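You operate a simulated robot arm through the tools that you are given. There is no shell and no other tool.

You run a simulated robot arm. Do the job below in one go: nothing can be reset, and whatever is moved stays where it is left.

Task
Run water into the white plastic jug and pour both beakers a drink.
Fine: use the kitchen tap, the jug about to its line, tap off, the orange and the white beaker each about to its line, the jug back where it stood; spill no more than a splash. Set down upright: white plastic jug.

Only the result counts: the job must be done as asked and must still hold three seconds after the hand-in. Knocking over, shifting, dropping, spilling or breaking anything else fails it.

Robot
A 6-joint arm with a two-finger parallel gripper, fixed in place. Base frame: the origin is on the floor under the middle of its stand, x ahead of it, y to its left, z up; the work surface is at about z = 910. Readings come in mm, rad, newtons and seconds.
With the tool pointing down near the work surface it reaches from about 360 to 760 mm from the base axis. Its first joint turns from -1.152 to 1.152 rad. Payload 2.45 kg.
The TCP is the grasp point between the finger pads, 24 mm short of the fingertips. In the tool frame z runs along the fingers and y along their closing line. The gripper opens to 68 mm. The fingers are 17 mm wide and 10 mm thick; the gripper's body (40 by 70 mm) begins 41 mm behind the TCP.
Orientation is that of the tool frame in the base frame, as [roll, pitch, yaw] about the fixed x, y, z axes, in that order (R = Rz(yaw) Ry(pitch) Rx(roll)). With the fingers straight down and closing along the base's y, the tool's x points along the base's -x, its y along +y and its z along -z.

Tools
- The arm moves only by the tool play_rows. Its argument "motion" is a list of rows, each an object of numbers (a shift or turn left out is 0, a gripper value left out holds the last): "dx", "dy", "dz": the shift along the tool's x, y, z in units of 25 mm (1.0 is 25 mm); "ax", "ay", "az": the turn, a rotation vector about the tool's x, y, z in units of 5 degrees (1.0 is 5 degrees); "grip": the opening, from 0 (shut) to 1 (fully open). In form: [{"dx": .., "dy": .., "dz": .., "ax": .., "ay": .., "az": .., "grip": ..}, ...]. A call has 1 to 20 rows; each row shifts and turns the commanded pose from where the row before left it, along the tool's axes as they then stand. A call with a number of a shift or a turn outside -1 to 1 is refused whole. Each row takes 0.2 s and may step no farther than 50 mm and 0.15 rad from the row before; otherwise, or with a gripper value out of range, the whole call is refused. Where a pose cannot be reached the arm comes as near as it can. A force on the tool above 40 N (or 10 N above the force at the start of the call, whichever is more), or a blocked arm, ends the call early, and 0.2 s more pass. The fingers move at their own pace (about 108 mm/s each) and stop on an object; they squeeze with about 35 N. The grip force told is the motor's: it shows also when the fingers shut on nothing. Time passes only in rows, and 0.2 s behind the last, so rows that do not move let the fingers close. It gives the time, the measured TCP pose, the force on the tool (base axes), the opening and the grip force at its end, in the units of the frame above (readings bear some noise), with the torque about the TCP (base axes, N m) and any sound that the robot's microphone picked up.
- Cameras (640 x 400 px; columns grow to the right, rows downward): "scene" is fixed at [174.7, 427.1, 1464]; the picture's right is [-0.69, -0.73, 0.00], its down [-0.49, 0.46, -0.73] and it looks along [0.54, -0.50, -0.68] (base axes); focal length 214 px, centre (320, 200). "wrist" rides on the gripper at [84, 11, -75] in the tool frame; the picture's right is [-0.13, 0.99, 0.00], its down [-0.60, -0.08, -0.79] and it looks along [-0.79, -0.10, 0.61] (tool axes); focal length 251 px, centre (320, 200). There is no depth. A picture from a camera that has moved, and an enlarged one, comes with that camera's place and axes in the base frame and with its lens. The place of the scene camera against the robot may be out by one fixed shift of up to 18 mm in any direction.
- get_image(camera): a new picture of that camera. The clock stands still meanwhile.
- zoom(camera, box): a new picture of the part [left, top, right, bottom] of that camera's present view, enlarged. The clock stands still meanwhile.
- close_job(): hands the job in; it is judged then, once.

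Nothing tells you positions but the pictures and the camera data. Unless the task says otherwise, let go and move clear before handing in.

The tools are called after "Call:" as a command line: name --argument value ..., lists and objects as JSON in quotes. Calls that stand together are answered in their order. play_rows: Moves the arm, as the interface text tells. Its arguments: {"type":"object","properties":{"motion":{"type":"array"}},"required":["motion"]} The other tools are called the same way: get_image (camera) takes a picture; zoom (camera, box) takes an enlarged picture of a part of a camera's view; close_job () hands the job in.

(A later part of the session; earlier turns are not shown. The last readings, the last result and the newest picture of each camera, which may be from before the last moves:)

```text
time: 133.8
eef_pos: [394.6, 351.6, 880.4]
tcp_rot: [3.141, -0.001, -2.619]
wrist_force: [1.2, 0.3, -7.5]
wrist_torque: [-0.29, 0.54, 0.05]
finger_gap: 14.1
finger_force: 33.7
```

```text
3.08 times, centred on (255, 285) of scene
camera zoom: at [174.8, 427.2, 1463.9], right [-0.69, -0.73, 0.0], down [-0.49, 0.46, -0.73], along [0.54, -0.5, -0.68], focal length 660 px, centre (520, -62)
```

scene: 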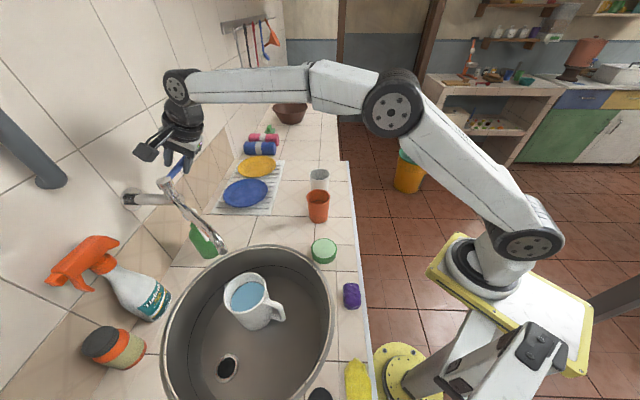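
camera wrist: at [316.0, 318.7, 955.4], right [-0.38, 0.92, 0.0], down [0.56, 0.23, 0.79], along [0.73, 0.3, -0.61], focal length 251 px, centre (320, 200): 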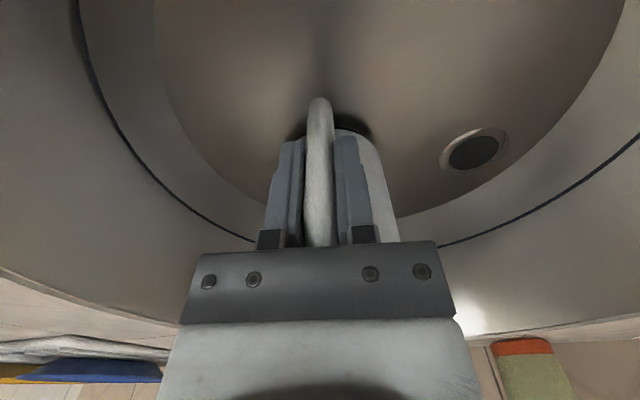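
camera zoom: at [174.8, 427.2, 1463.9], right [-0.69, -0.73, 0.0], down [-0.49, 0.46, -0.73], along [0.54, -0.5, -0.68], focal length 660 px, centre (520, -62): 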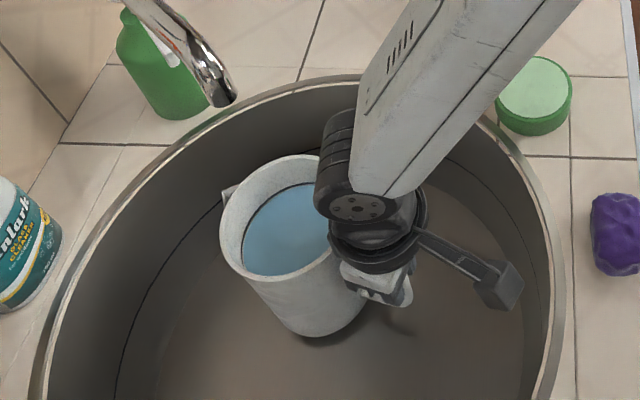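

The full jug hangs level, weighing about 0.75 kg, with no slip. I will lift it gently, slide it out from under the spout, and then raise it.

Call:
play_rows --motion '[{"dz": -0.3}, {"dz": -0.6}, {"dz": -0.7}, {"dz": -0.7}, {"dz": -0.7}, {"dz": -0.5}, {"dz": -0.25}, {"dx": 0.2, "dy": 0.033}, {"dx": 0.45, "dy": 0.075}, {"dx": 0.55, "dy": 0.09}, {"dx": 0.6, "dy": 0.1}, {"dx": 0.6, "dy": 0.1}, {"dx": 0.55, "dy": 0.09}, {"dx": 0.45, "dy": 0.075}, {"dx": 0.25, "dy": 0.04}, {"dx": 0.1, "dy": 0.02}, {}]'

Call:
get_image --camera "scene"

```text
time: 137.4
eef_pos: [305.3, 318.0, 974.6]
tcp_rot: [3.14, -0.003, -2.618]
wrist_force: [-0.8, 0.9, -8.0]
wrist_torque: [-0.25, 0.49, -0.02]
finger_gap: 14.0
finger_force: 33.8
```

```text
taken
```

scene: 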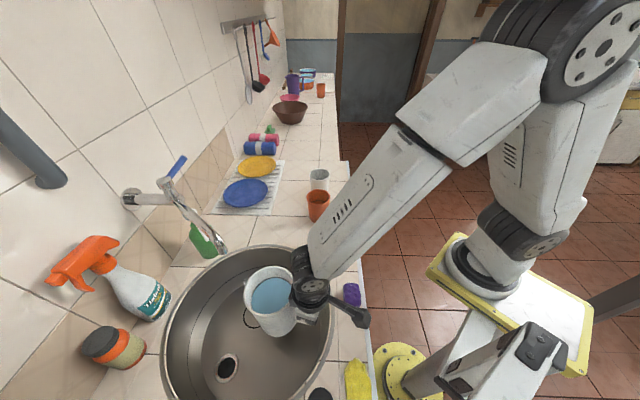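

Clear of the spout with the water still in place. Now I will raise the jug straight up with a gentle ramp.

Call:
play_rows --motion '[{"dz": -0.3}, {"dz": -0.6}, {"dz": -0.8}, {"dz": -0.8}, {"dz": -0.8}, {"dz": -0.8}, {"dz": -0.8}, {"dz": -0.8}, {"dz": -0.8}, {"dz": -0.8}, {"dz": -0.8}, {"dz": -0.7}, {"dz": -0.5}, {"dz": -0.25}, {}]'

Call:
get_image --camera "scene"

```text
time: 140.6
eef_pos: [307.5, 318.3, 1212.5]
tcp_rot: [-3.141, 0.001, -2.618]
wrist_force: [0.3, 0.1, -7.4]
wrist_torque: [-0.29, 0.53, -0.01]
finger_gap: 13.9
finger_force: 33.5
```

```text
taken
```

scene: 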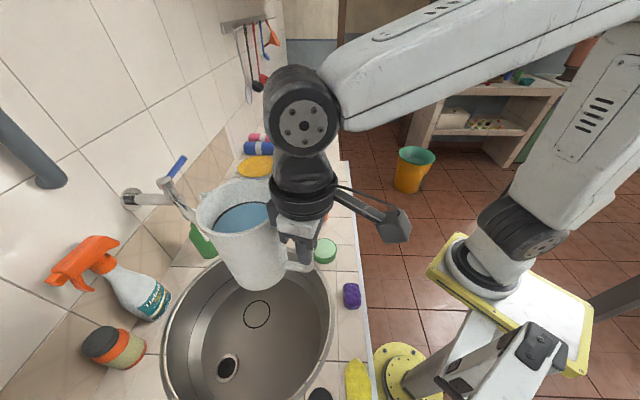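

The jug is up with its water. I will turn it to pour toward (0.5, 0.87), so that it stays clear of the white beaker, and carry it to beside the orange beaker, which I will fill first.

Call:
play_rows --motion '[{"az": -0.4}, {"az": -0.6}, {"az": -0.7}, {"az": -0.7}, {"az": -0.7}, {"az": -0.7}, {"az": -0.7}, {"az": -0.7}, {"az": -0.5}, {"az": -0.3}, {}]'

Call:
play_rows --motion '[{"dx": 0.2, "dy": -0.24, "dz": 0.05}, {"dx": 0.4, "dy": -0.48, "dz": 0.09}, {"dx": 0.57, "dy": -0.69, "dz": 0.135}, {"dx": 0.57, "dy": -0.69, "dz": 0.135}, {"dx": 0.57, "dy": -0.69, "dz": 0.135}, {"dx": 0.57, "dy": -0.69, "dz": 0.135}, {"dx": 0.57, "dy": -0.69, "dz": 0.135}, {"dx": 0.57, "dy": -0.69, "dz": 0.135}, {"dx": 0.57, "dy": -0.69, "dz": 0.135}, {"dx": 0.57, "dy": -0.69, "dz": 0.135}, {"dx": 0.57, "dy": -0.69, "dz": 0.135}, {"dx": 0.57, "dy": -0.69, "dz": 0.135}, {"dx": 0.57, "dy": -0.69, "dz": 0.135}, {"dx": 0.57, "dy": -0.69, "dz": 0.135}, {"dx": 0.57, "dy": -0.69, "dz": 0.135}, {"dx": 0.57, "dy": -0.69, "dz": 0.135}, {"dx": 0.57, "dy": -0.69, "dz": 0.135}, {"dx": 0.5, "dy": -0.62, "dz": 0.12}, {"dx": 0.35, "dy": -0.42, "dz": 0.08}, {"dx": 0.2, "dy": -0.24, "dz": 0.05}]'

Call:
get_image --camera "scene"

Call:
get_image --camera "wrist"

```text
time: 143.0
eef_pos: [305.7, 317.5, 1212.9]
tcp_rot: [3.141, -0.001, -2.094]
wrist_force: [-1.0, 0.1, -8.2]
wrist_torque: [-0.49, 0.3, 0.0]
finger_gap: 13.9
finger_force: 33.7
```

```text
time: 147.2
eef_pos: [445.4, -55.6, 1152.1]
tcp_rot: [-3.14, -0.002, -2.094]
wrist_force: [-0.3, 0.2, -7.8]
wrist_torque: [-0.49, 0.27, 0.03]
finger_gap: 13.7
finger_force: 33.9
```

```text
taken
```

scene: 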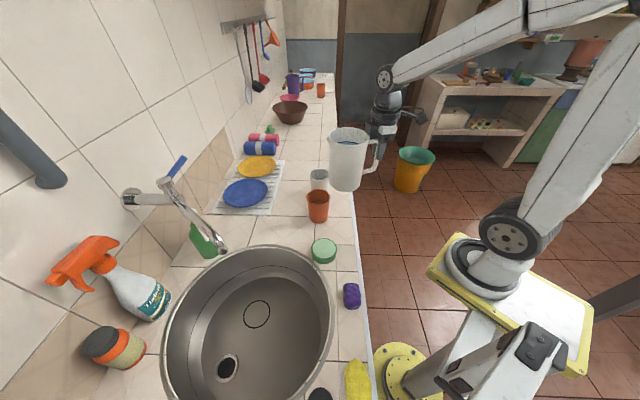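

```text
taken
camera wrist: at [393.1, -123.2, 1228.3], right [-0.79, 0.61, 0.0], down [0.37, 0.48, 0.79], along [0.48, 0.63, -0.61], focal length 251 px, centre (320, 200)
```

wrist: 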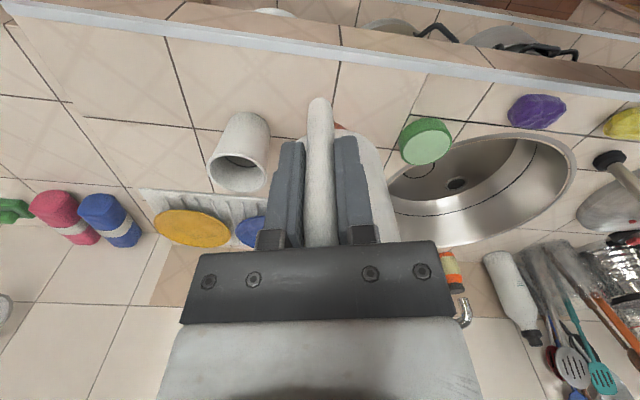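

Slightly short of the planned spot; I will correct by about 10 mm and tilt to 25 degrees about the spout lip while still high, which is below the point where water should flow.

Call:
play_rows --motion '[{"dx": 0.12, "dy": -0.175}, {"dx": 0.12, "dy": -0.175}, {"dx": 0.152, "dz": -0.527, "ay": 1}, {"dx": 0.152, "dz": -0.527, "ay": 1}, {"dx": 0.152, "dz": -0.527, "ay": 1}, {"dx": 0.152, "dz": -0.527, "ay": 1}, {}]'

Call:
zoom --camera "scene" --box '[260, 90, 420, 230]'

```text
time: 148.8
eef_pos: [444.6, -73.1, 1205.9]
tcp_rot: [-3.141, -0.351, -2.095]
wrist_force: [-0.5, 0.0, -7.5]
wrist_torque: [-0.41, 0.24, 0.0]
finger_gap: 13.8
finger_force: 33.7
```

```text
2.86 times, centred on (340, 160) of scene
camera zoom: at [174.8, 427.1, 1464.0], right [-0.69, -0.73, 0.0], down [-0.49, 0.46, -0.73], along [0.54, -0.5, -0.68], focal length 613 px, centre (263, 314)
```

zoom: 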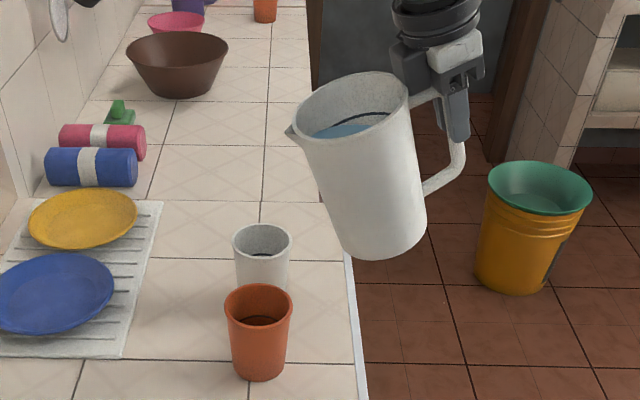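

The geometry matches the plan: the lip is over the near side of the orange beaker, clear of the white one. I will tilt to 25 degrees and lower the lip to about 40 mm above the rim.

Call:
play_rows --motion '[{"dx": 0.152, "dz": -0.527, "ay": 1}, {"dx": -0.15, "dz": 0.33}, {"dx": -0.332, "dz": 0.711}, {"dx": -0.332, "dz": 0.711}, {"dx": -0.332, "dz": 0.711}, {"dx": -0.332, "dz": 0.711}, {"dx": -0.332, "dz": 0.711}, {"dx": -0.332, "dz": 0.711}, {"dx": -0.332, "dz": 0.711}, {"dx": -0.18, "dz": 0.38}, {}]'

Call:
zoom --camera "scene" --box '[260, 130, 420, 240]'

Call:
get_image --camera "wrist"

```text
time: 151.2
eef_pos: [446.2, -71.3, 1063.0]
tcp_rot: [-3.141, -0.436, -2.095]
wrist_force: [-0.4, 0.1, -7.9]
wrist_torque: [-0.35, 0.2, -0.01]
finger_gap: 14.2
finger_force: 33.9
```

```text
3.64 times, centred on (340, 185) of scene
camera zoom: at [174.8, 427.1, 1464.0], right [-0.69, -0.73, 0.0], down [-0.49, 0.46, -0.73], along [0.54, -0.5, -0.68], focal length 780 px, centre (247, 254)
```

zoom: 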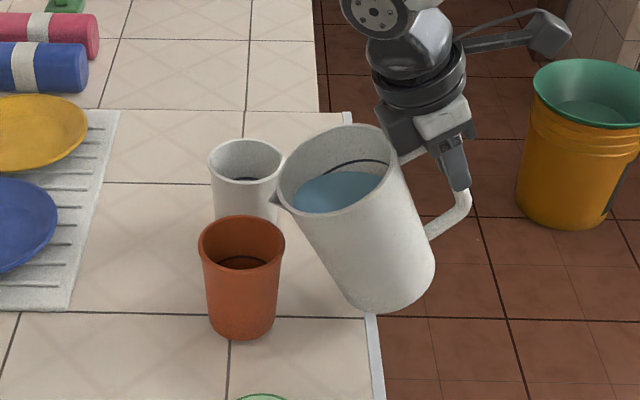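

```text
taken
camera wrist: at [414.0, -104.8, 1167.0], right [-0.8, 0.6, -0.05], down [0.51, 0.72, 0.46], along [0.32, 0.34, -0.88], focal length 251 px, centre (320, 200)
```

wrist: 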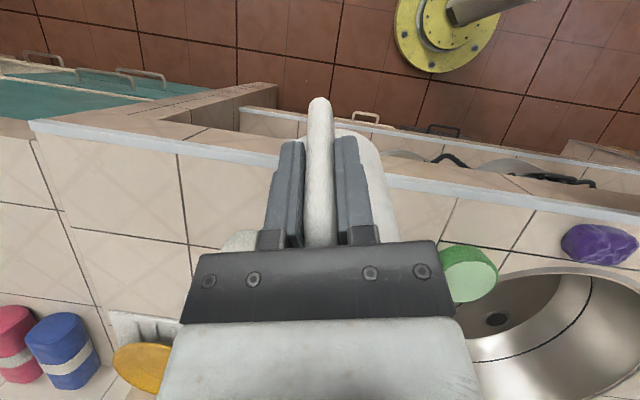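

The lip sits just inside the near rim of the orange beaker as planned. I will move it 6 mm forward and tilt slowly to about 30 degrees, watching for the first flow.

Call:
play_rows --motion '[{"dx": -0.218, "dz": -0.1}, {"dx": 0.076, "dz": -0.264, "ay": 0.5}, {"dx": 0.076, "dz": -0.264, "ay": 0.5}, {}]'

Call:
zoom --camera "scene" --box '[260, 130, 420, 240]'

```text
time: 152.2
eef_pos: [451.1, -64.5, 1076.6]
tcp_rot: [3.141, -0.523, -2.094]
wrist_force: [-0.6, 0.0, -7.3]
wrist_torque: [-0.34, 0.21, -0.03]
finger_gap: 14.2
finger_force: 34.1
```

```text
3.64 times, centred on (340, 185) of scene
camera zoom: at [174.8, 427.1, 1464.0], right [-0.69, -0.73, 0.0], down [-0.49, 0.46, -0.73], along [0.54, -0.5, -0.68], focal length 780 px, centre (247, 254)
```

zoom: 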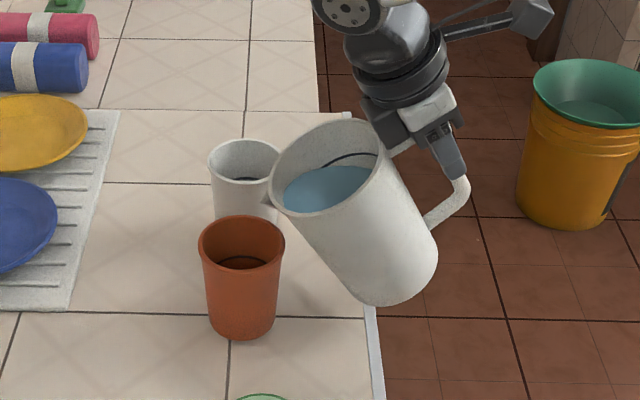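

Call:
play_rows --motion '[{"dx": 0.076, "dz": -0.264, "ay": 0.5}, {}]'

Call:
zoom --camera "scene" --box '[290, 150, 370, 230]'

```text
time: 152.8
eef_pos: [452.2, -64.8, 1082.8]
tcp_rot: [-3.141, -0.567, -2.094]
wrist_force: [-0.1, 0.2, -8.6]
wrist_torque: [-0.32, 0.15, 0.0]
finger_gap: 13.8
finger_force: 33.7
```

```text
5.00 times, centred on (330, 190) of scene
camera zoom: at [174.8, 427.1, 1464.0], right [-0.69, -0.73, 0.0], down [-0.49, 0.46, -0.73], along [0.54, -0.5, -0.68], focal length 1072 px, centre (270, 250)
```

zoom: 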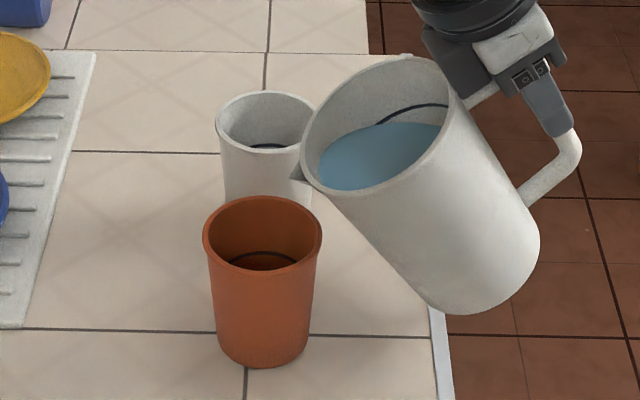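

Call:
play_rows --motion '[{"dx": 0.038, "dz": -0.132, "ay": 0.25}, {"dx": 0.038, "dz": -0.132, "ay": 0.25}, {}]'

Call:
zoom --camera "scene" --box '[290, 150, 370, 230]'

```text
time: 153.6
eef_pos: [453.8, -62.1, 1090.7]
tcp_rot: [-3.141, -0.61, -2.094]
wrist_force: [0.3, -0.3, -7.8]
wrist_torque: [-0.29, 0.18, 0.02]
finger_gap: 14.1
finger_force: 34.2
```

```text
5.00 times, centred on (330, 190) of scene
camera zoom: at [174.8, 427.1, 1464.0], right [-0.69, -0.73, 0.0], down [-0.49, 0.46, -0.73], along [0.54, -0.5, -0.68], focal length 1072 px, centre (270, 250)
```

zoom: 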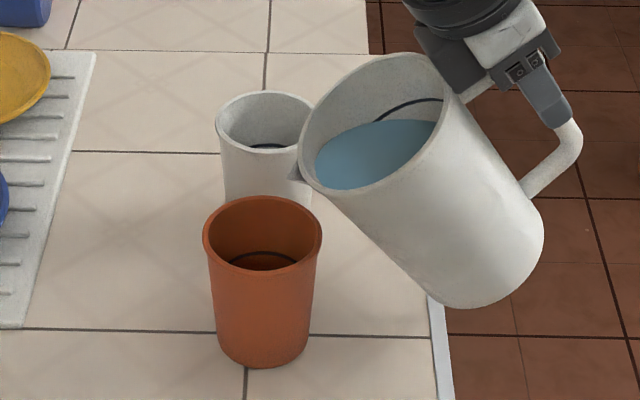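

Call:
play_rows --motion '[{"dx": 0.038, "dz": -0.132, "ay": 0.25}, {"dx": 0.038, "dz": -0.132, "ay": 0.25}, {}]'

Call:
zoom --camera "scene" --box '[290, 150, 370, 230]'

```text
time: 154.4
eef_pos: [453.5, -58.6, 1095.3]
tcp_rot: [-3.142, -0.655, -2.094]
wrist_force: [0.5, -0.6, -7.9]
wrist_torque: [-0.29, 0.17, 0.01]
finger_gap: 13.9
finger_force: 33.2
```

```text
5.00 times, centred on (330, 190) of scene
camera zoom: at [174.8, 427.1, 1464.0], right [-0.69, -0.73, 0.0], down [-0.49, 0.46, -0.73], along [0.54, -0.5, -0.68], focal length 1072 px, centre (270, 250)
```

zoom: 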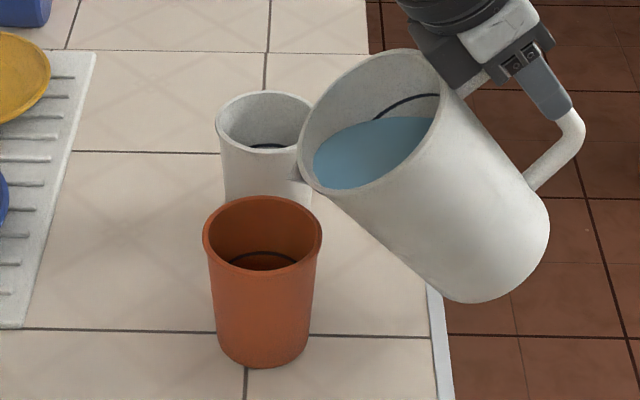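

Call:
play_rows --motion '[{"dx": 0.038, "dz": -0.132, "ay": 0.25}, {"dx": 0.038, "dz": -0.132, "ay": 0.25}, {}]'

Call:
zoom --camera "scene" --box '[290, 150, 370, 230]'

```text
time: 155.2
eef_pos: [455.9, -56.8, 1102.3]
tcp_rot: [3.141, -0.7, -2.094]
wrist_force: [-0.2, 0.0, -7.9]
wrist_torque: [-0.23, 0.16, -0.02]
finger_gap: 13.9
finger_force: 33.8
```

```text
5.00 times, centred on (330, 190) of scene
camera zoom: at [174.8, 427.1, 1464.0], right [-0.69, -0.73, 0.0], down [-0.49, 0.46, -0.73], along [0.54, -0.5, -0.68], focal length 1072 px, centre (270, 250)
```

zoom: 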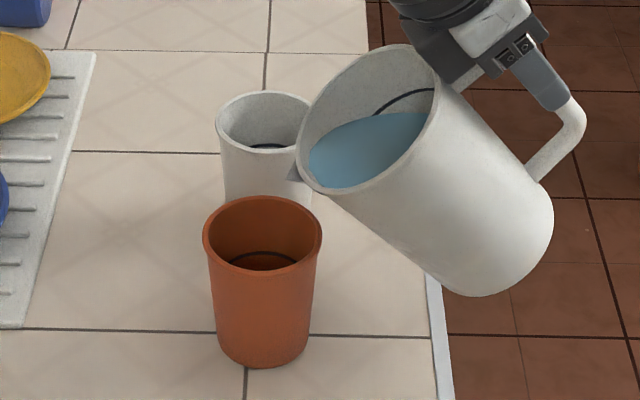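

Call:
play_rows --motion '[{"dx": 0.038, "dz": -0.132, "ay": 0.25}, {}, {}]'

Call:
zoom --camera "scene" --box '[290, 150, 370, 230]'

```text
time: 156.0
eef_pos: [457.1, -54.9, 1104.3]
tcp_rot: [3.141, -0.719, -2.094]
wrist_force: [0.3, 0.3, -7.6]
wrist_torque: [-0.26, 0.14, -0.01]
finger_gap: 13.9
finger_force: 33.5
```

```text
5.00 times, centred on (330, 190) of scene
camera zoom: at [174.8, 427.1, 1464.0], right [-0.69, -0.73, 0.0], down [-0.49, 0.46, -0.73], along [0.54, -0.5, -0.68], focal length 1072 px, centre (270, 250)
```

zoom: 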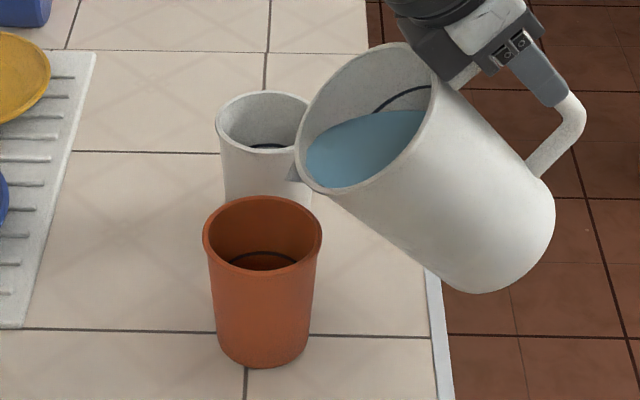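

The water is a few millimetres below the spout edge. I will keep going in steps of about one degree.

Call:
play_rows --motion '[{"dx": 0.038, "dz": -0.132, "ay": 0.25}, {}, {}]'

Call:
zoom --camera "scene" --box '[290, 150, 370, 230]'

```text
time: 156.8
eef_pos: [456.9, -53.3, 1109.8]
tcp_rot: [-3.141, -0.741, -2.093]
wrist_force: [-0.7, -0.1, -7.5]
wrist_torque: [-0.22, 0.13, -0.01]
finger_gap: 14.1
finger_force: 33.1
```

```text
5.00 times, centred on (330, 190) of scene
camera zoom: at [174.8, 427.1, 1464.0], right [-0.69, -0.73, 0.0], down [-0.49, 0.46, -0.73], along [0.54, -0.5, -0.68], focal length 1072 px, centre (270, 250)
```

zoom: 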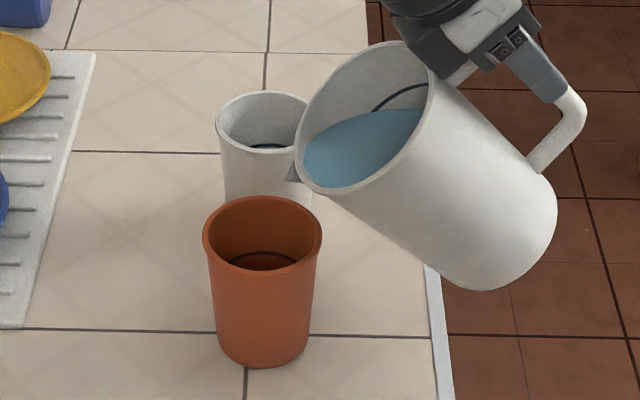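

Call:
play_rows --motion '[{"dx": 0.038, "dz": -0.132, "ay": 0.25}, {}, {}]'

Call:
zoom --camera "scene" --box '[290, 150, 370, 230]'

```text
time: 157.6
eef_pos: [459.5, -52.6, 1111.3]
tcp_rot: [-3.141, -0.765, -2.094]
wrist_force: [0.2, 0.3, -7.9]
wrist_torque: [-0.24, 0.13, -0.01]
finger_gap: 14.0
finger_force: 34.3
```

```text
5.00 times, centred on (330, 190) of scene
camera zoom: at [174.8, 427.1, 1464.0], right [-0.69, -0.73, 0.0], down [-0.49, 0.46, -0.73], along [0.54, -0.5, -0.68], focal length 1072 px, centre (270, 250)
```

zoom: 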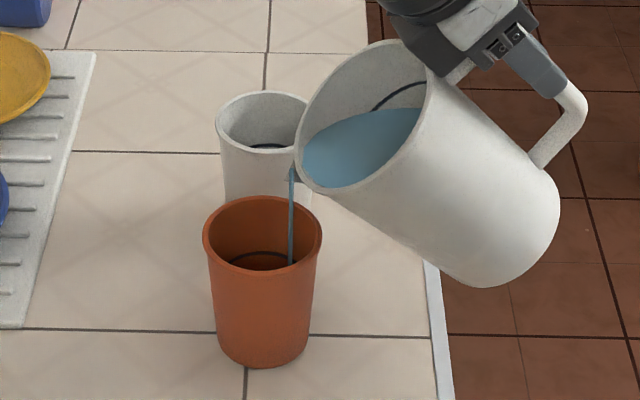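

The water now runs in a thin stream straight down into the orange beaker. I will hold and continue with small increments while watching the level.

Call:
play_rows --motion '[{}, {"dx": 0.038, "dz": -0.132, "ay": 0.25}, {}, {}, {}]'

Call:
zoom --camera "scene" --box '[290, 150, 370, 230]'

```text
time: 158.8
eef_pos: [458.9, -51.2, 1114.0]
tcp_rot: [-3.141, -0.787, -2.096]
wrist_force: [0.5, -0.1, -6.5]
wrist_torque: [-0.23, 0.13, 0.01]
finger_gap: 13.8
finger_force: 33.4
```

```text
5.00 times, centred on (330, 190) of scene
camera zoom: at [174.8, 427.1, 1464.0], right [-0.69, -0.73, 0.0], down [-0.49, 0.46, -0.73], along [0.54, -0.5, -0.68], focal length 1072 px, centre (270, 250)
```

zoom: 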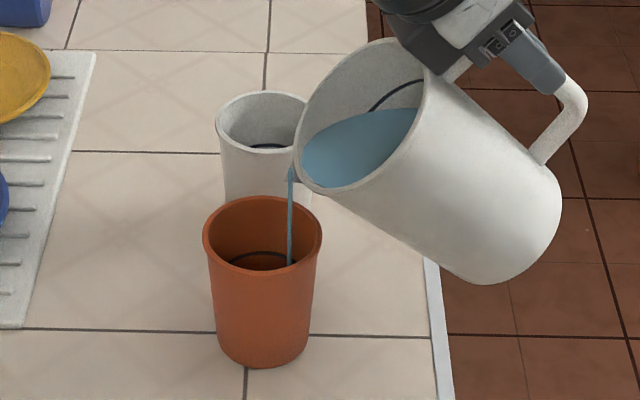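

Call:
play_rows --motion '[{}, {}, {"dx": 0.038, "dz": -0.132, "ay": 0.25}, {}, {}, {}]'

Call:
zoom --camera "scene" --box '[290, 150, 370, 230]'

```text
time: 160.2
eef_pos: [458.9, -49.4, 1118.3]
tcp_rot: [-3.14, -0.807, -2.094]
wrist_force: [-0.3, 0.4, -7.2]
wrist_torque: [-0.21, 0.11, 0.02]
finger_gap: 13.8
finger_force: 33.5
```

```text
5.00 times, centred on (330, 190) of scene
camera zoom: at [174.8, 427.1, 1464.0], right [-0.69, -0.73, 0.0], down [-0.49, 0.46, -0.73], along [0.54, -0.5, -0.68], focal length 1072 px, centre (270, 250)
```

zoom: 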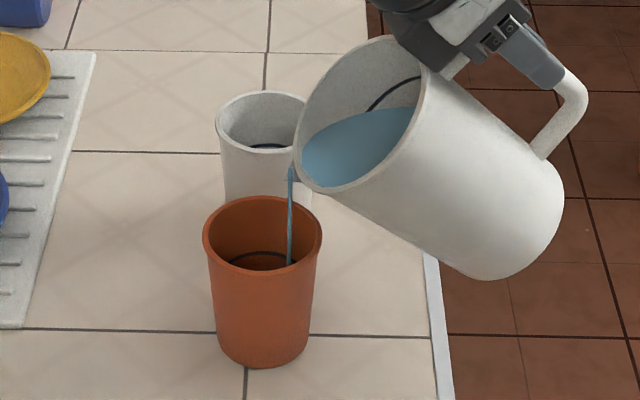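

Call:
play_rows --motion '[{"dx": 0.038, "dz": -0.132, "ay": 0.25}, {}, {}, {}, {"dx": 0.038, "dz": -0.132, "ay": 0.25}, {}, {}, {}]'

Call:
zoom --camera "scene" --box '[290, 150, 370, 230]'

```text
time: 162.0
eef_pos: [461.8, -47.2, 1123.5]
tcp_rot: [-3.141, -0.852, -2.093]
wrist_force: [0.4, -0.9, -6.2]
wrist_torque: [-0.14, 0.12, -0.02]
finger_gap: 14.0
finger_force: 33.7
```

```text
5.00 times, centred on (330, 190) of scene
camera zoom: at [174.8, 427.1, 1464.0], right [-0.69, -0.73, 0.0], down [-0.49, 0.46, -0.73], along [0.54, -0.5, -0.68], focal length 1072 px, centre (270, 250)
```

zoom: 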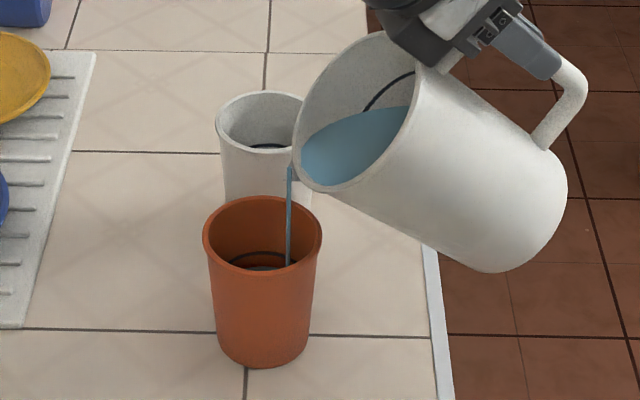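

Call:
zoom --camera "scene" --box '[300, 180, 345, 215]'

```text
11.43 times, centred on (322, 198) of scene
camera zoom: at [174.8, 427.1, 1464.0], right [-0.69, -0.73, 0.0], down [-0.49, 0.46, -0.73], along [0.54, -0.5, -0.68], focal length 2451 px, centre (291, 229)
```

zoom: 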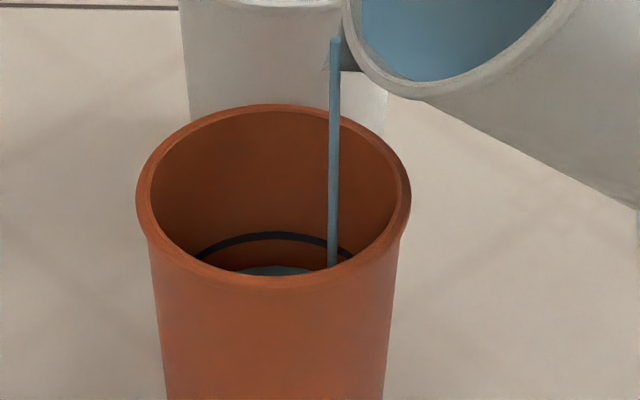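

The water is about 12 mm below the orange beaker's line. I will hold briefly and look again.

Call:
play_rows --motion '[{}, {}]'

Call:
zoom --camera "scene" --box '[300, 180, 345, 215]'

```text
time: 162.6
eef_pos: [462.9, -47.2, 1124.1]
tcp_rot: [3.141, -0.851, -2.095]
wrist_force: [-0.2, -0.3, -6.5]
wrist_torque: [-0.13, 0.09, 0.0]
finger_gap: 13.7
finger_force: 33.7
```

```text
11.43 times, centred on (322, 198) of scene
camera zoom: at [174.8, 427.1, 1464.0], right [-0.69, -0.73, 0.0], down [-0.49, 0.46, -0.73], along [0.54, -0.5, -0.68], focal length 2451 px, centre (291, 229)
```

zoom: 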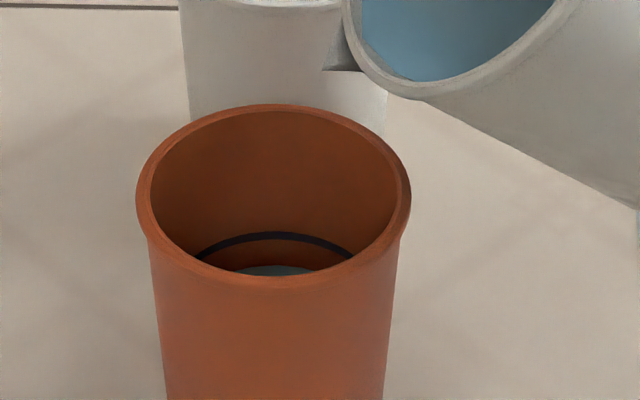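

The flow stops by itself when the tilt stops, which makes this easy to meter. One more small step of 1.25 degrees.

Call:
play_rows --motion '[{"dx": 0.038, "dz": -0.132, "ay": 0.25}, {}, {}, {}, {}]'

Call:
zoom --camera "scene" --box '[300, 180, 345, 215]'

```text
time: 163.8
eef_pos: [462.5, -45.7, 1125.1]
tcp_rot: [-3.14, -0.874, -2.094]
wrist_force: [0.2, 1.1, -7.0]
wrist_torque: [-0.17, 0.06, -0.01]
finger_gap: 13.7
finger_force: 33.3
```

```text
11.43 times, centred on (322, 198) of scene
camera zoom: at [174.8, 427.1, 1464.0], right [-0.69, -0.73, 0.0], down [-0.49, 0.46, -0.73], along [0.54, -0.5, -0.68], focal length 2451 px, centre (291, 229)
```

zoom: 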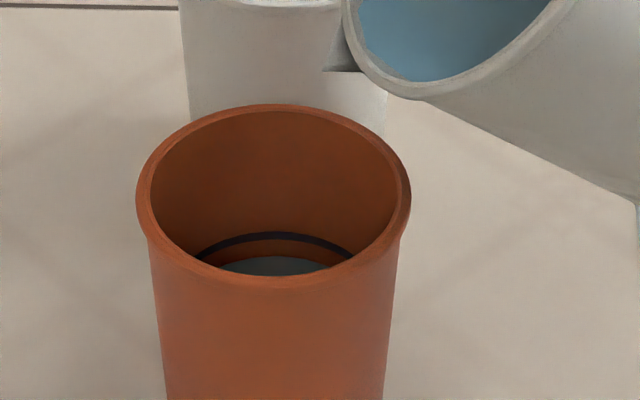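

Call:
play_rows --motion '[{"dx": 0.038, "dz": -0.132, "ay": 0.25}, {}, {}, {"dx": 0.03, "dz": -0.106, "ay": 0.2}, {}, {}, {}, {}]'

Call:
zoom --camera "scene" --box '[300, 180, 345, 215]'

```text
time: 165.6
eef_pos: [463.8, -42.4, 1131.8]
tcp_rot: [-3.141, -0.91, -2.094]
wrist_force: [0.2, -0.2, -7.0]
wrist_torque: [-0.11, 0.05, 0.0]
finger_gap: 14.1
finger_force: 33.5
```

```text
11.43 times, centred on (322, 198) of scene
camera zoom: at [174.8, 427.1, 1464.0], right [-0.69, -0.73, 0.0], down [-0.49, 0.46, -0.73], along [0.54, -0.5, -0.68], focal length 2451 px, centre (291, 229)
```

zoom: 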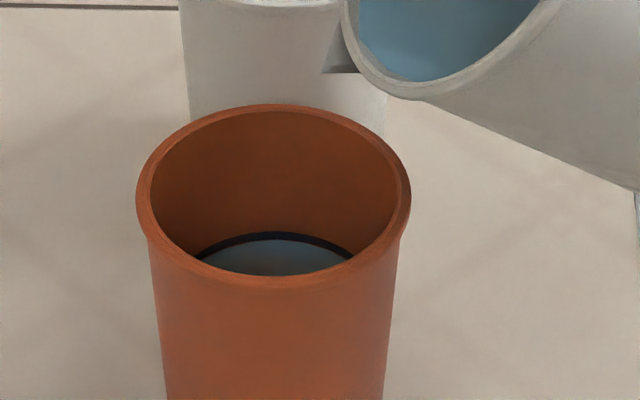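

The orange beaker is filled to its line. I will tilt the jug back, raise it clear, and bring it upright.

Call:
play_rows --motion '[{"dx": -0.197, "dz": 0.512, "ay": -1}, {"dx": -0.197, "dz": 0.512, "ay": -1}, {"dx": -0.197, "dz": 0.512, "ay": -1}, {"dx": 0.48, "dz": -0.64}, {"dx": 0.48, "dz": -0.64}, {"dx": 0.48, "dz": -0.64}, {"dx": 0.48, "dz": -0.64}, {"dx": 0.48, "dz": -0.64}, {"ay": -1}, {"ay": -1}, {"ay": -1}, {"ay": -1}, {"ay": -1}, {"ay": -1}, {"ay": -1}, {"ay": -0.42}, {}]'

Call:
get_image --camera "scene"

Call:
zoom --camera "scene" --box '[290, 150, 370, 230]'

```text
time: 169.2
eef_pos: [454.9, -58.6, 1193.6]
tcp_rot: [3.141, -0.001, -2.094]
wrist_force: [-0.4, 0.0, -6.1]
wrist_torque: [-0.45, 0.26, 0.0]
finger_gap: 13.8
finger_force: 34.0
```

```text
taken
```

scene: 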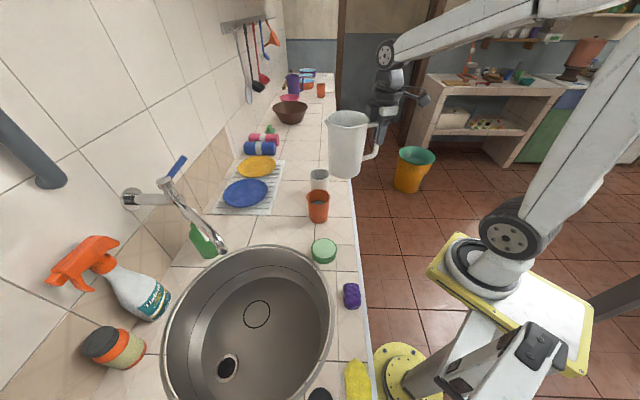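

```text
5.00 times, centred on (330, 190) of scene
camera zoom: at [174.8, 427.1, 1464.0], right [-0.69, -0.73, 0.0], down [-0.49, 0.46, -0.73], along [0.54, -0.5, -0.68], focal length 1072 px, centre (270, 250)
```

zoom: 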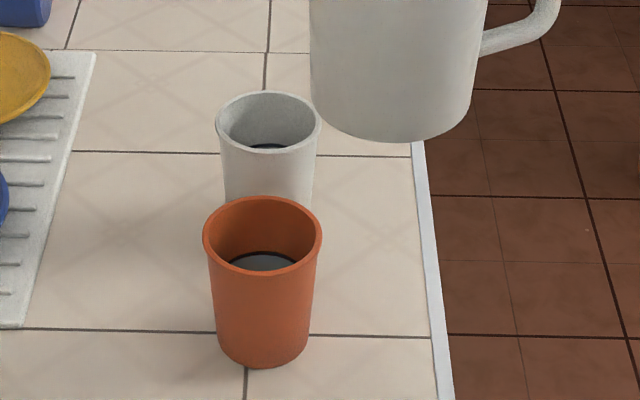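

No spill around the beakers. Now I will turn the jug to face +y and carry it to beside the white beaker.

Call:
play_rows --motion '[{"az": -0.4}, {"az": -0.6}, {"az": -0.7}, {"az": -0.7}, {"az": -0.7}, {"az": -0.7}, {"az": -0.7}, {"az": -0.7}, {"az": -0.5}, {"az": -0.3}, {}]'

Call:
play_rows --motion '[{"dx": 0.15, "dy": -0.25}, {"dx": 0.35, "dy": -0.58}, {"dx": 0.43, "dy": -0.71}, {"dx": 0.43, "dy": -0.71}, {"dx": 0.43, "dy": -0.71}, {"dx": 0.43, "dy": -0.71}, {"dx": 0.43, "dy": -0.71}, {"dx": 0.43, "dy": -0.71}, {"dx": 0.43, "dy": -0.71}, {"dx": 0.35, "dy": -0.58}, {"dx": 0.14, "dy": -0.24}, {}]'

Call:
get_image --camera "scene"

Call:
get_image --camera "wrist"

```text
time: 171.6
eef_pos: [454.9, -57.9, 1193.9]
tcp_rot: [3.139, -0.003, -1.569]
wrist_force: [0.9, -0.4, -6.9]
wrist_torque: [-0.49, 0.01, 0.02]
finger_gap: 13.7
finger_force: 33.9
```

```text
time: 174.2
eef_pos: [621.4, -159.1, 1194.8]
tcp_rot: [3.141, -0.001, -1.571]
wrist_force: [-0.8, 0.8, -7.1]
wrist_torque: [-0.49, 0.02, 0.01]
finger_gap: 13.7
finger_force: 33.5
```

```text
taken
```

scene: 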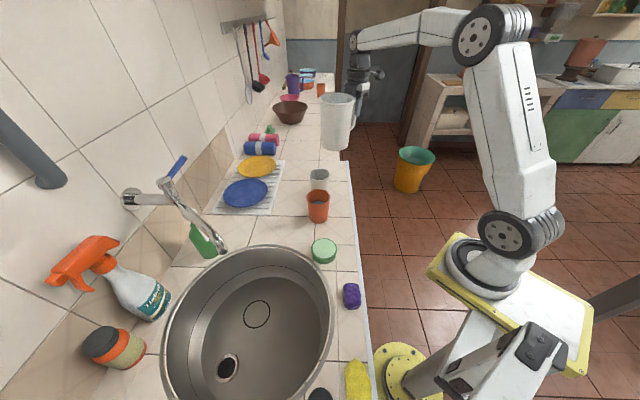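

```text
taken
camera wrist: at [609.8, -242.6, 1270.5], right [-0.99, 0.13, 0.0], down [0.08, 0.61, 0.79], along [0.1, 0.79, -0.61], focal length 251 px, centre (320, 200)
```

wrist: 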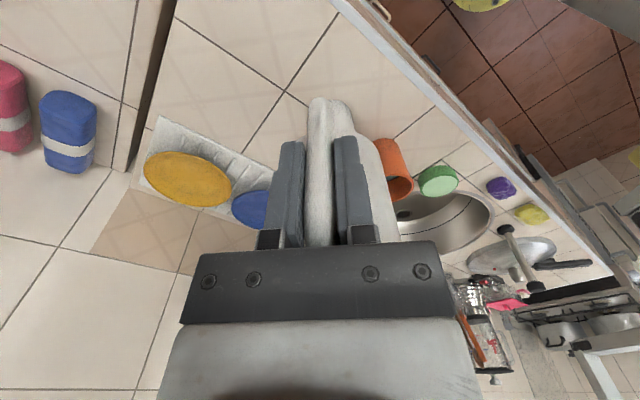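

The jug is beside the white beaker with its spout over it. I will lower 60 mm and tilt to 45 degrees about the lip, still well above the rim.

Call:
play_rows --motion '[{"dz": 0.6}, {"dz": 1}, {"dz": 0.8}, {"dx": 0.152, "dz": -0.527, "ay": 1}, {"dx": 0.152, "dz": -0.527, "ay": 1}, {"dx": 0.152, "dz": -0.527, "ay": 1}, {"dx": 0.152, "dz": -0.527, "ay": 1}, {"dx": 0.152, "dz": -0.527, "ay": 1}, {"dx": 0.152, "dz": -0.527, "ay": 1}, {"dx": 0.152, "dz": -0.527, "ay": 1}, {"dx": 0.152, "dz": -0.527, "ay": 1}, {}]'

Call:
zoom --camera "scene" --box '[270, 80, 410, 220]'

```text
time: 176.8
eef_pos: [622.2, -155.2, 1242.5]
tcp_rot: [3.14, -0.701, -1.568]
wrist_force: [0.2, 0.3, -6.8]
wrist_torque: [-0.27, 0.02, -0.01]
finger_gap: 13.9
finger_force: 33.7
```

```text
2.86 times, centred on (340, 150) of scene
camera zoom: at [174.8, 427.1, 1464.0], right [-0.69, -0.73, 0.0], down [-0.49, 0.46, -0.73], along [0.54, -0.5, -0.68], focal length 613 px, centre (263, 343)
```

zoom: 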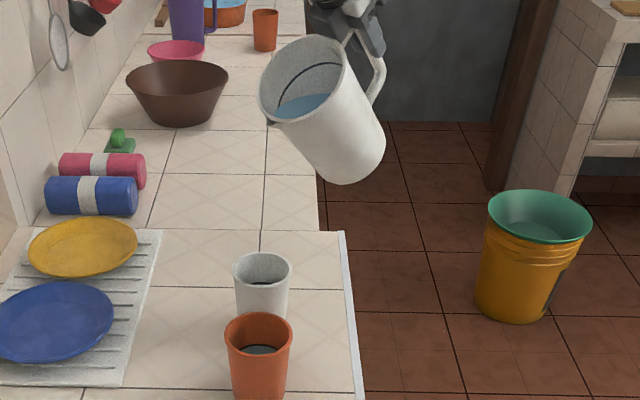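

Call:
play_rows --motion '[{"dx": 0.152, "dz": -0.527, "ay": 1}, {"dx": -0.25, "dz": 0.25}, {"dx": -0.48, "dz": 0.48}, {"dx": -0.48, "dz": 0.48}, {"dx": -0.48, "dz": 0.48}, {"dx": -0.48, "dz": 0.48}, {"dx": -0.48, "dz": 0.48}, {"dx": -0.48, "dz": 0.48}, {"dx": -0.48, "dz": 0.48}, {"dx": -0.3, "dz": 0.3}, {}]'

Call:
zoom --camera "scene" --box '[280, 120, 380, 220]'

```text
time: 179.2
eef_pos: [619.6, -149.8, 1117.5]
tcp_rot: [3.14, -0.786, -1.568]
wrist_force: [0.5, 0.1, -6.7]
wrist_torque: [-0.19, 0.01, 0.0]
finger_gap: 14.0
finger_force: 34.0
```

```text
4.00 times, centred on (330, 170) of scene
camera zoom: at [174.9, 427.1, 1464.0], right [-0.69, -0.73, 0.0], down [-0.49, 0.46, -0.73], along [0.54, -0.5, -0.68], focal length 858 px, centre (280, 320)
```

zoom: 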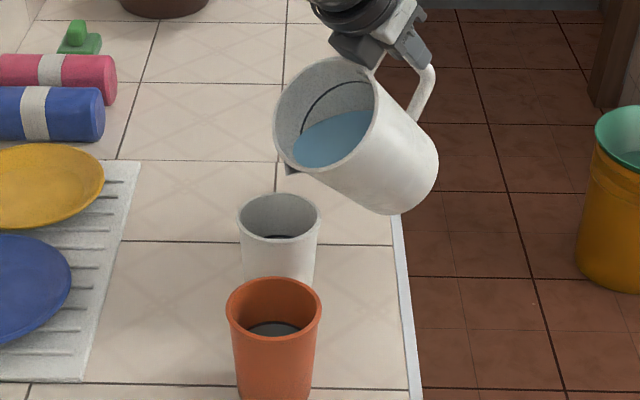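

The spout is over the white beaker, about 13 mm before its centre. I will tilt on in small steps until the flow starts.

Call:
play_rows --motion '[{"dx": 0.076, "dz": -0.264, "ay": 0.5}, {"dx": 0.076, "dz": -0.264, "ay": 0.5}, {"dx": 0.038, "dz": -0.132, "ay": 0.25}, {}]'

Call:
zoom --camera "scene" --box '[290, 130, 370, 210]'

```text
time: 180.2
eef_pos: [621.5, -139.6, 1131.4]
tcp_rot: [3.14, -0.896, -1.568]
wrist_force: [-0.8, 0.7, -6.9]
wrist_torque: [-0.18, -0.01, 0.03]
finger_gap: 13.9
finger_force: 33.5
```

```text
5.00 times, centred on (330, 170) of scene
camera zoom: at [174.9, 427.1, 1464.0], right [-0.69, -0.73, 0.0], down [-0.49, 0.46, -0.73], along [0.54, -0.5, -0.68], focal length 1072 px, centre (270, 350)
```

zoom: 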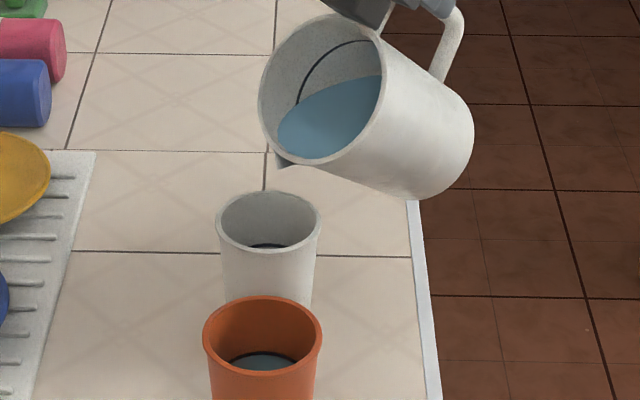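

Call:
play_rows --motion '[{"dx": 0.038, "dz": -0.132, "ay": 0.25}, {}, {"dx": 0.03, "dz": -0.106, "ay": 0.2}, {}]'

Call:
zoom --camera "scene" --box '[290, 130, 370, 210]'

```text
time: 181.2
eef_pos: [621.1, -138.8, 1136.1]
tcp_rot: [3.138, -0.936, -1.57]
wrist_force: [0.0, 0.4, -5.8]
wrist_torque: [-0.12, 0.02, 0.0]
finger_gap: 14.0
finger_force: 33.4
```

```text
5.00 times, centred on (330, 170) of scene
camera zoom: at [174.8, 427.1, 1464.0], right [-0.69, -0.73, 0.0], down [-0.49, 0.46, -0.73], along [0.54, -0.5, -0.68], focal length 1072 px, centre (270, 350)
```

zoom: 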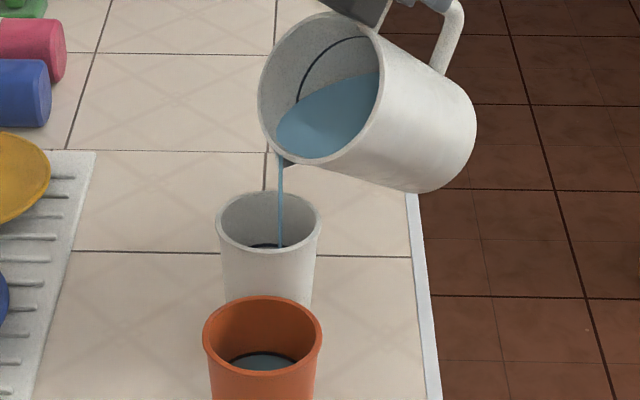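

The stream falls into the white beaker. I will continue with a few small steps.

Call:
play_rows --motion '[{"dx": 0.038, "dz": -0.132, "ay": 0.25}, {}, {}, {"dx": 0.038, "dz": -0.132, "ay": 0.25}, {}, {}, {"dx": 0.038, "dz": -0.132, "ay": 0.25}, {}, {}, {}]'

Call:
zoom --camera "scene" --box '[290, 130, 370, 210]'

```text
time: 183.4
eef_pos: [619.9, -130.9, 1144.8]
tcp_rot: [3.138, -1.002, -1.569]
wrist_force: [0.6, -0.5, -5.7]
wrist_torque: [-0.12, 0.0, 0.0]
finger_gap: 14.0
finger_force: 33.7
```

```text
5.00 times, centred on (330, 170) of scene
camera zoom: at [174.8, 427.1, 1464.0], right [-0.69, -0.73, 0.0], down [-0.49, 0.46, -0.73], along [0.54, -0.5, -0.68], focal length 1072 px, centre (270, 350)
```

zoom: 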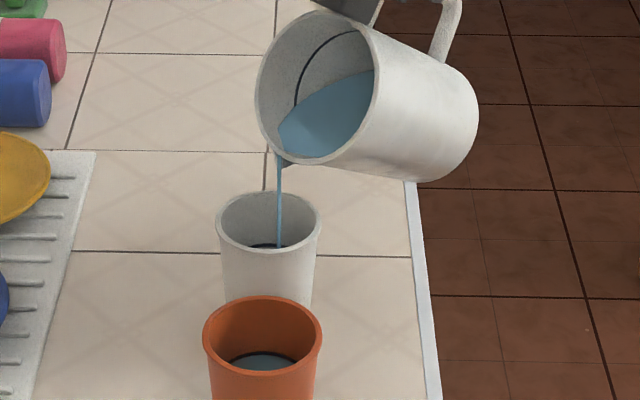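

Call:
play_rows --motion '[{"dx": 0.038, "dz": -0.132, "ay": 0.25}, {}, {}, {"dx": 0.038, "dz": -0.132, "ay": 0.25}, {}, {}, {}, {}]'

Call:
zoom --camera "scene" --box '[300, 155, 345, 190]'

```text
time: 185.2
eef_pos: [620.1, -126.8, 1149.2]
tcp_rot: [3.138, -1.045, -1.568]
wrist_force: [0.4, -0.4, -5.3]
wrist_torque: [-0.06, -0.02, 0.0]
finger_gap: 13.8
finger_force: 33.6
```

```text
11.43 times, centred on (322, 172) of scene
camera zoom: at [174.8, 427.1, 1464.0], right [-0.69, -0.73, 0.0], down [-0.49, 0.46, -0.73], along [0.54, -0.5, -0.68], focal length 2451 px, centre (291, 514)
```

zoom: 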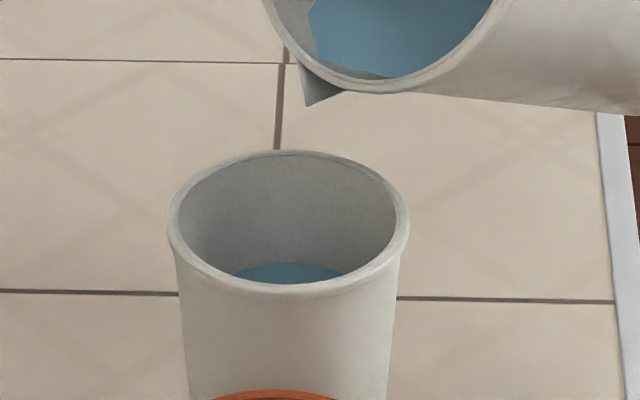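

The flow has stopped and the white beaker's water is at about its line. I will tilt the jug back, raise it clear and bring it upright, then inspect.

Call:
play_rows --motion '[{"dx": -0.197, "dz": 0.512, "ay": -1}, {"dx": -0.197, "dz": 0.512, "ay": -1}, {"dx": -0.197, "dz": 0.512, "ay": -1}, {"dx": 0.566, "dz": -0.566}, {"dx": 0.566, "dz": -0.566}, {"dx": 0.566, "dz": -0.566}, {"dx": 0.566, "dz": -0.566}, {"dx": 0.566, "dz": -0.566}, {"ay": -1}, {"ay": -1}, {"ay": -1}, {"ay": -1}, {"ay": -1}, {"ay": -1}, {"ay": -1}, {"ay": -1}, {"ay": -0.97}, {}]'

Call:
zoom --camera "scene" --box '[300, 155, 345, 190]'

Call:
zoom --camera "scene" --box '[270, 80, 410, 240]'

```text
time: 189.0
eef_pos: [621.8, -150.3, 1216.0]
tcp_rot: [3.139, 0.001, -1.57]
wrist_force: [0.5, 0.3, -5.8]
wrist_torque: [-0.4, 0.04, 0.03]
finger_gap: 13.8
finger_force: 33.7
```

```text
11.43 times, centred on (322, 172) of scene
camera zoom: at [174.8, 427.1, 1464.0], right [-0.69, -0.73, 0.0], down [-0.49, 0.46, -0.73], along [0.54, -0.5, -0.68], focal length 2451 px, centre (291, 514)
```

zoom: 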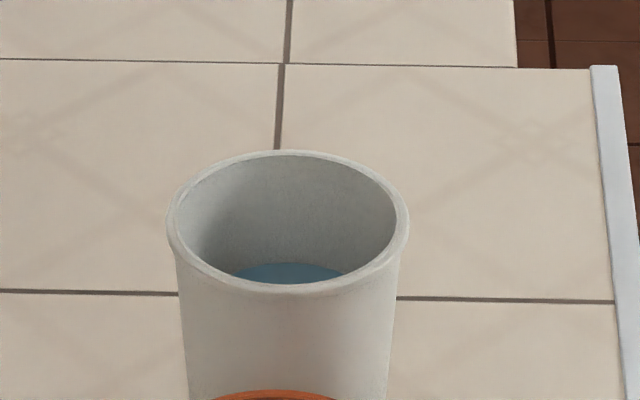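

```text
2.50 times, centred on (340, 160) of scene
camera zoom: at [174.8, 427.1, 1464.0], right [-0.69, -0.73, 0.0], down [-0.49, 0.46, -0.73], along [0.54, -0.5, -0.68], focal length 536 px, centre (270, 300)
```

zoom: 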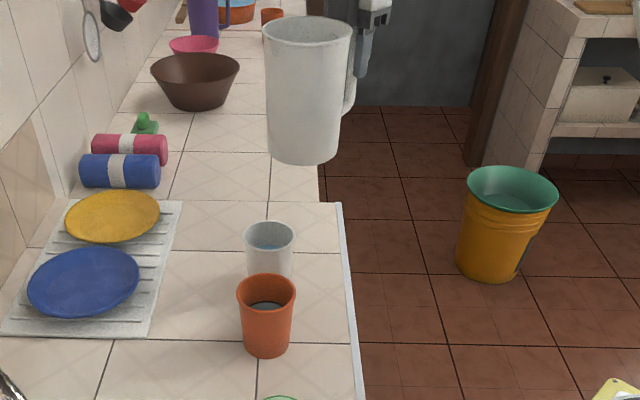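

Both beakers hold water and nothing has been spilled. Now I will turn the jug back to its original heading and carry it above its original place.

Call:
play_rows --motion '[{"az": 0.4}, {"az": 0.7}, {"az": 0.9}, {"az": 0.9}, {"az": 0.9}, {"az": 0.9}, {"az": 0.9}, {"az": 0.9}, {"az": 0.9}, {"az": 0.8}, {"az": 0.5}, {"az": 0.3}, {}]'

Call:
play_rows --motion '[{"dx": -0.15, "dy": -0.3}, {"dx": -0.3, "dy": -0.57}, {"dx": -0.3, "dy": -0.57}, {"dx": -0.25, "dy": -0.48}, {"dx": -0.12, "dy": -0.24}, {}]'

Call:
get_image --camera "wrist"

```text
time: 191.8
eef_pos: [620.1, -149.5, 1213.6]
tcp_rot: [3.14, -0.001, -2.359]
wrist_force: [0.2, -0.3, -5.9]
wrist_torque: [-0.28, 0.28, -0.03]
finger_gap: 13.8
finger_force: 33.7
```

```text
time: 193.2
eef_pos: [679.2, -168.1, 1214.0]
tcp_rot: [3.142, -0.003, -2.356]
wrist_force: [-0.5, -0.6, -5.6]
wrist_torque: [-0.27, 0.28, 0.0]
finger_gap: 13.9
finger_force: 34.0
```

```text
taken
camera wrist: at [610.8, -219.8, 1290.4], right [-0.61, 0.79, 0.0], down [0.48, 0.37, 0.79], along [0.63, 0.48, -0.61], focal length 251 px, centre (320, 200)
```

wrist: 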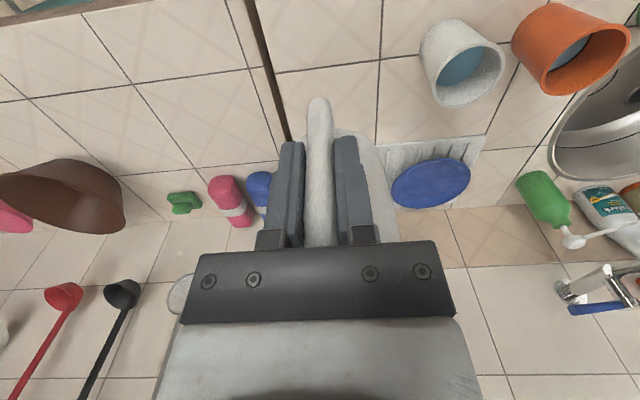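

Call:
zoom --camera "wrist" --box '[410, 0, 510, 110]'

Call:
zoom --camera "wrist" --box '[505, 0, 635, 100]'

```text
3.64 times, centred on (460, 55) of wrist
camera zoom: at [610.8, -219.8, 1290.4], right [-0.61, 0.79, 0.0], down [0.48, 0.37, 0.79], along [0.63, 0.48, -0.61], focal length 914 px, centre (-189, 727)
```

zoom: 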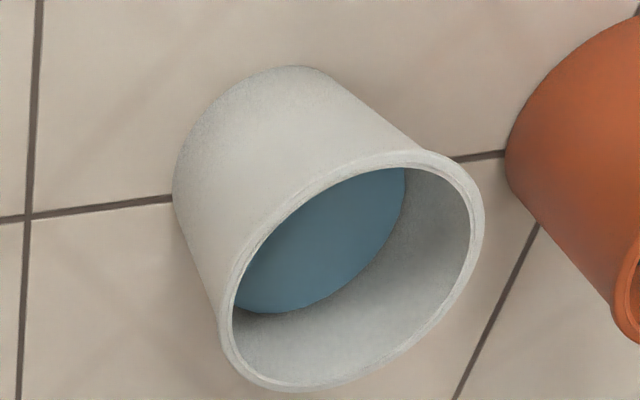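

```text
4.00 times, centred on (570, 50) of wrist
camera zoom: at [610.8, -219.8, 1290.4], right [-0.61, 0.79, 0.0], down [0.48, 0.37, 0.79], along [0.63, 0.48, -0.61], focal length 1006 px, centre (-680, 800)
```

zoom: 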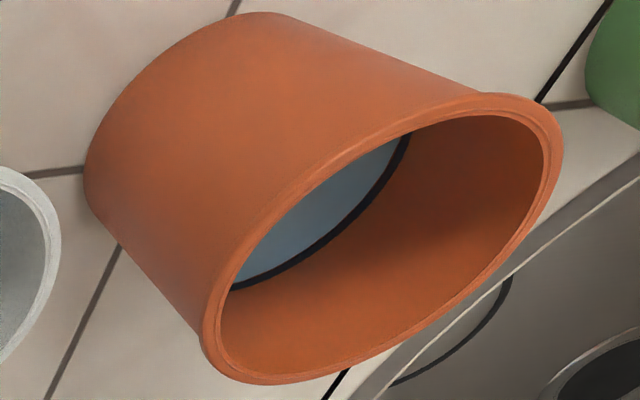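

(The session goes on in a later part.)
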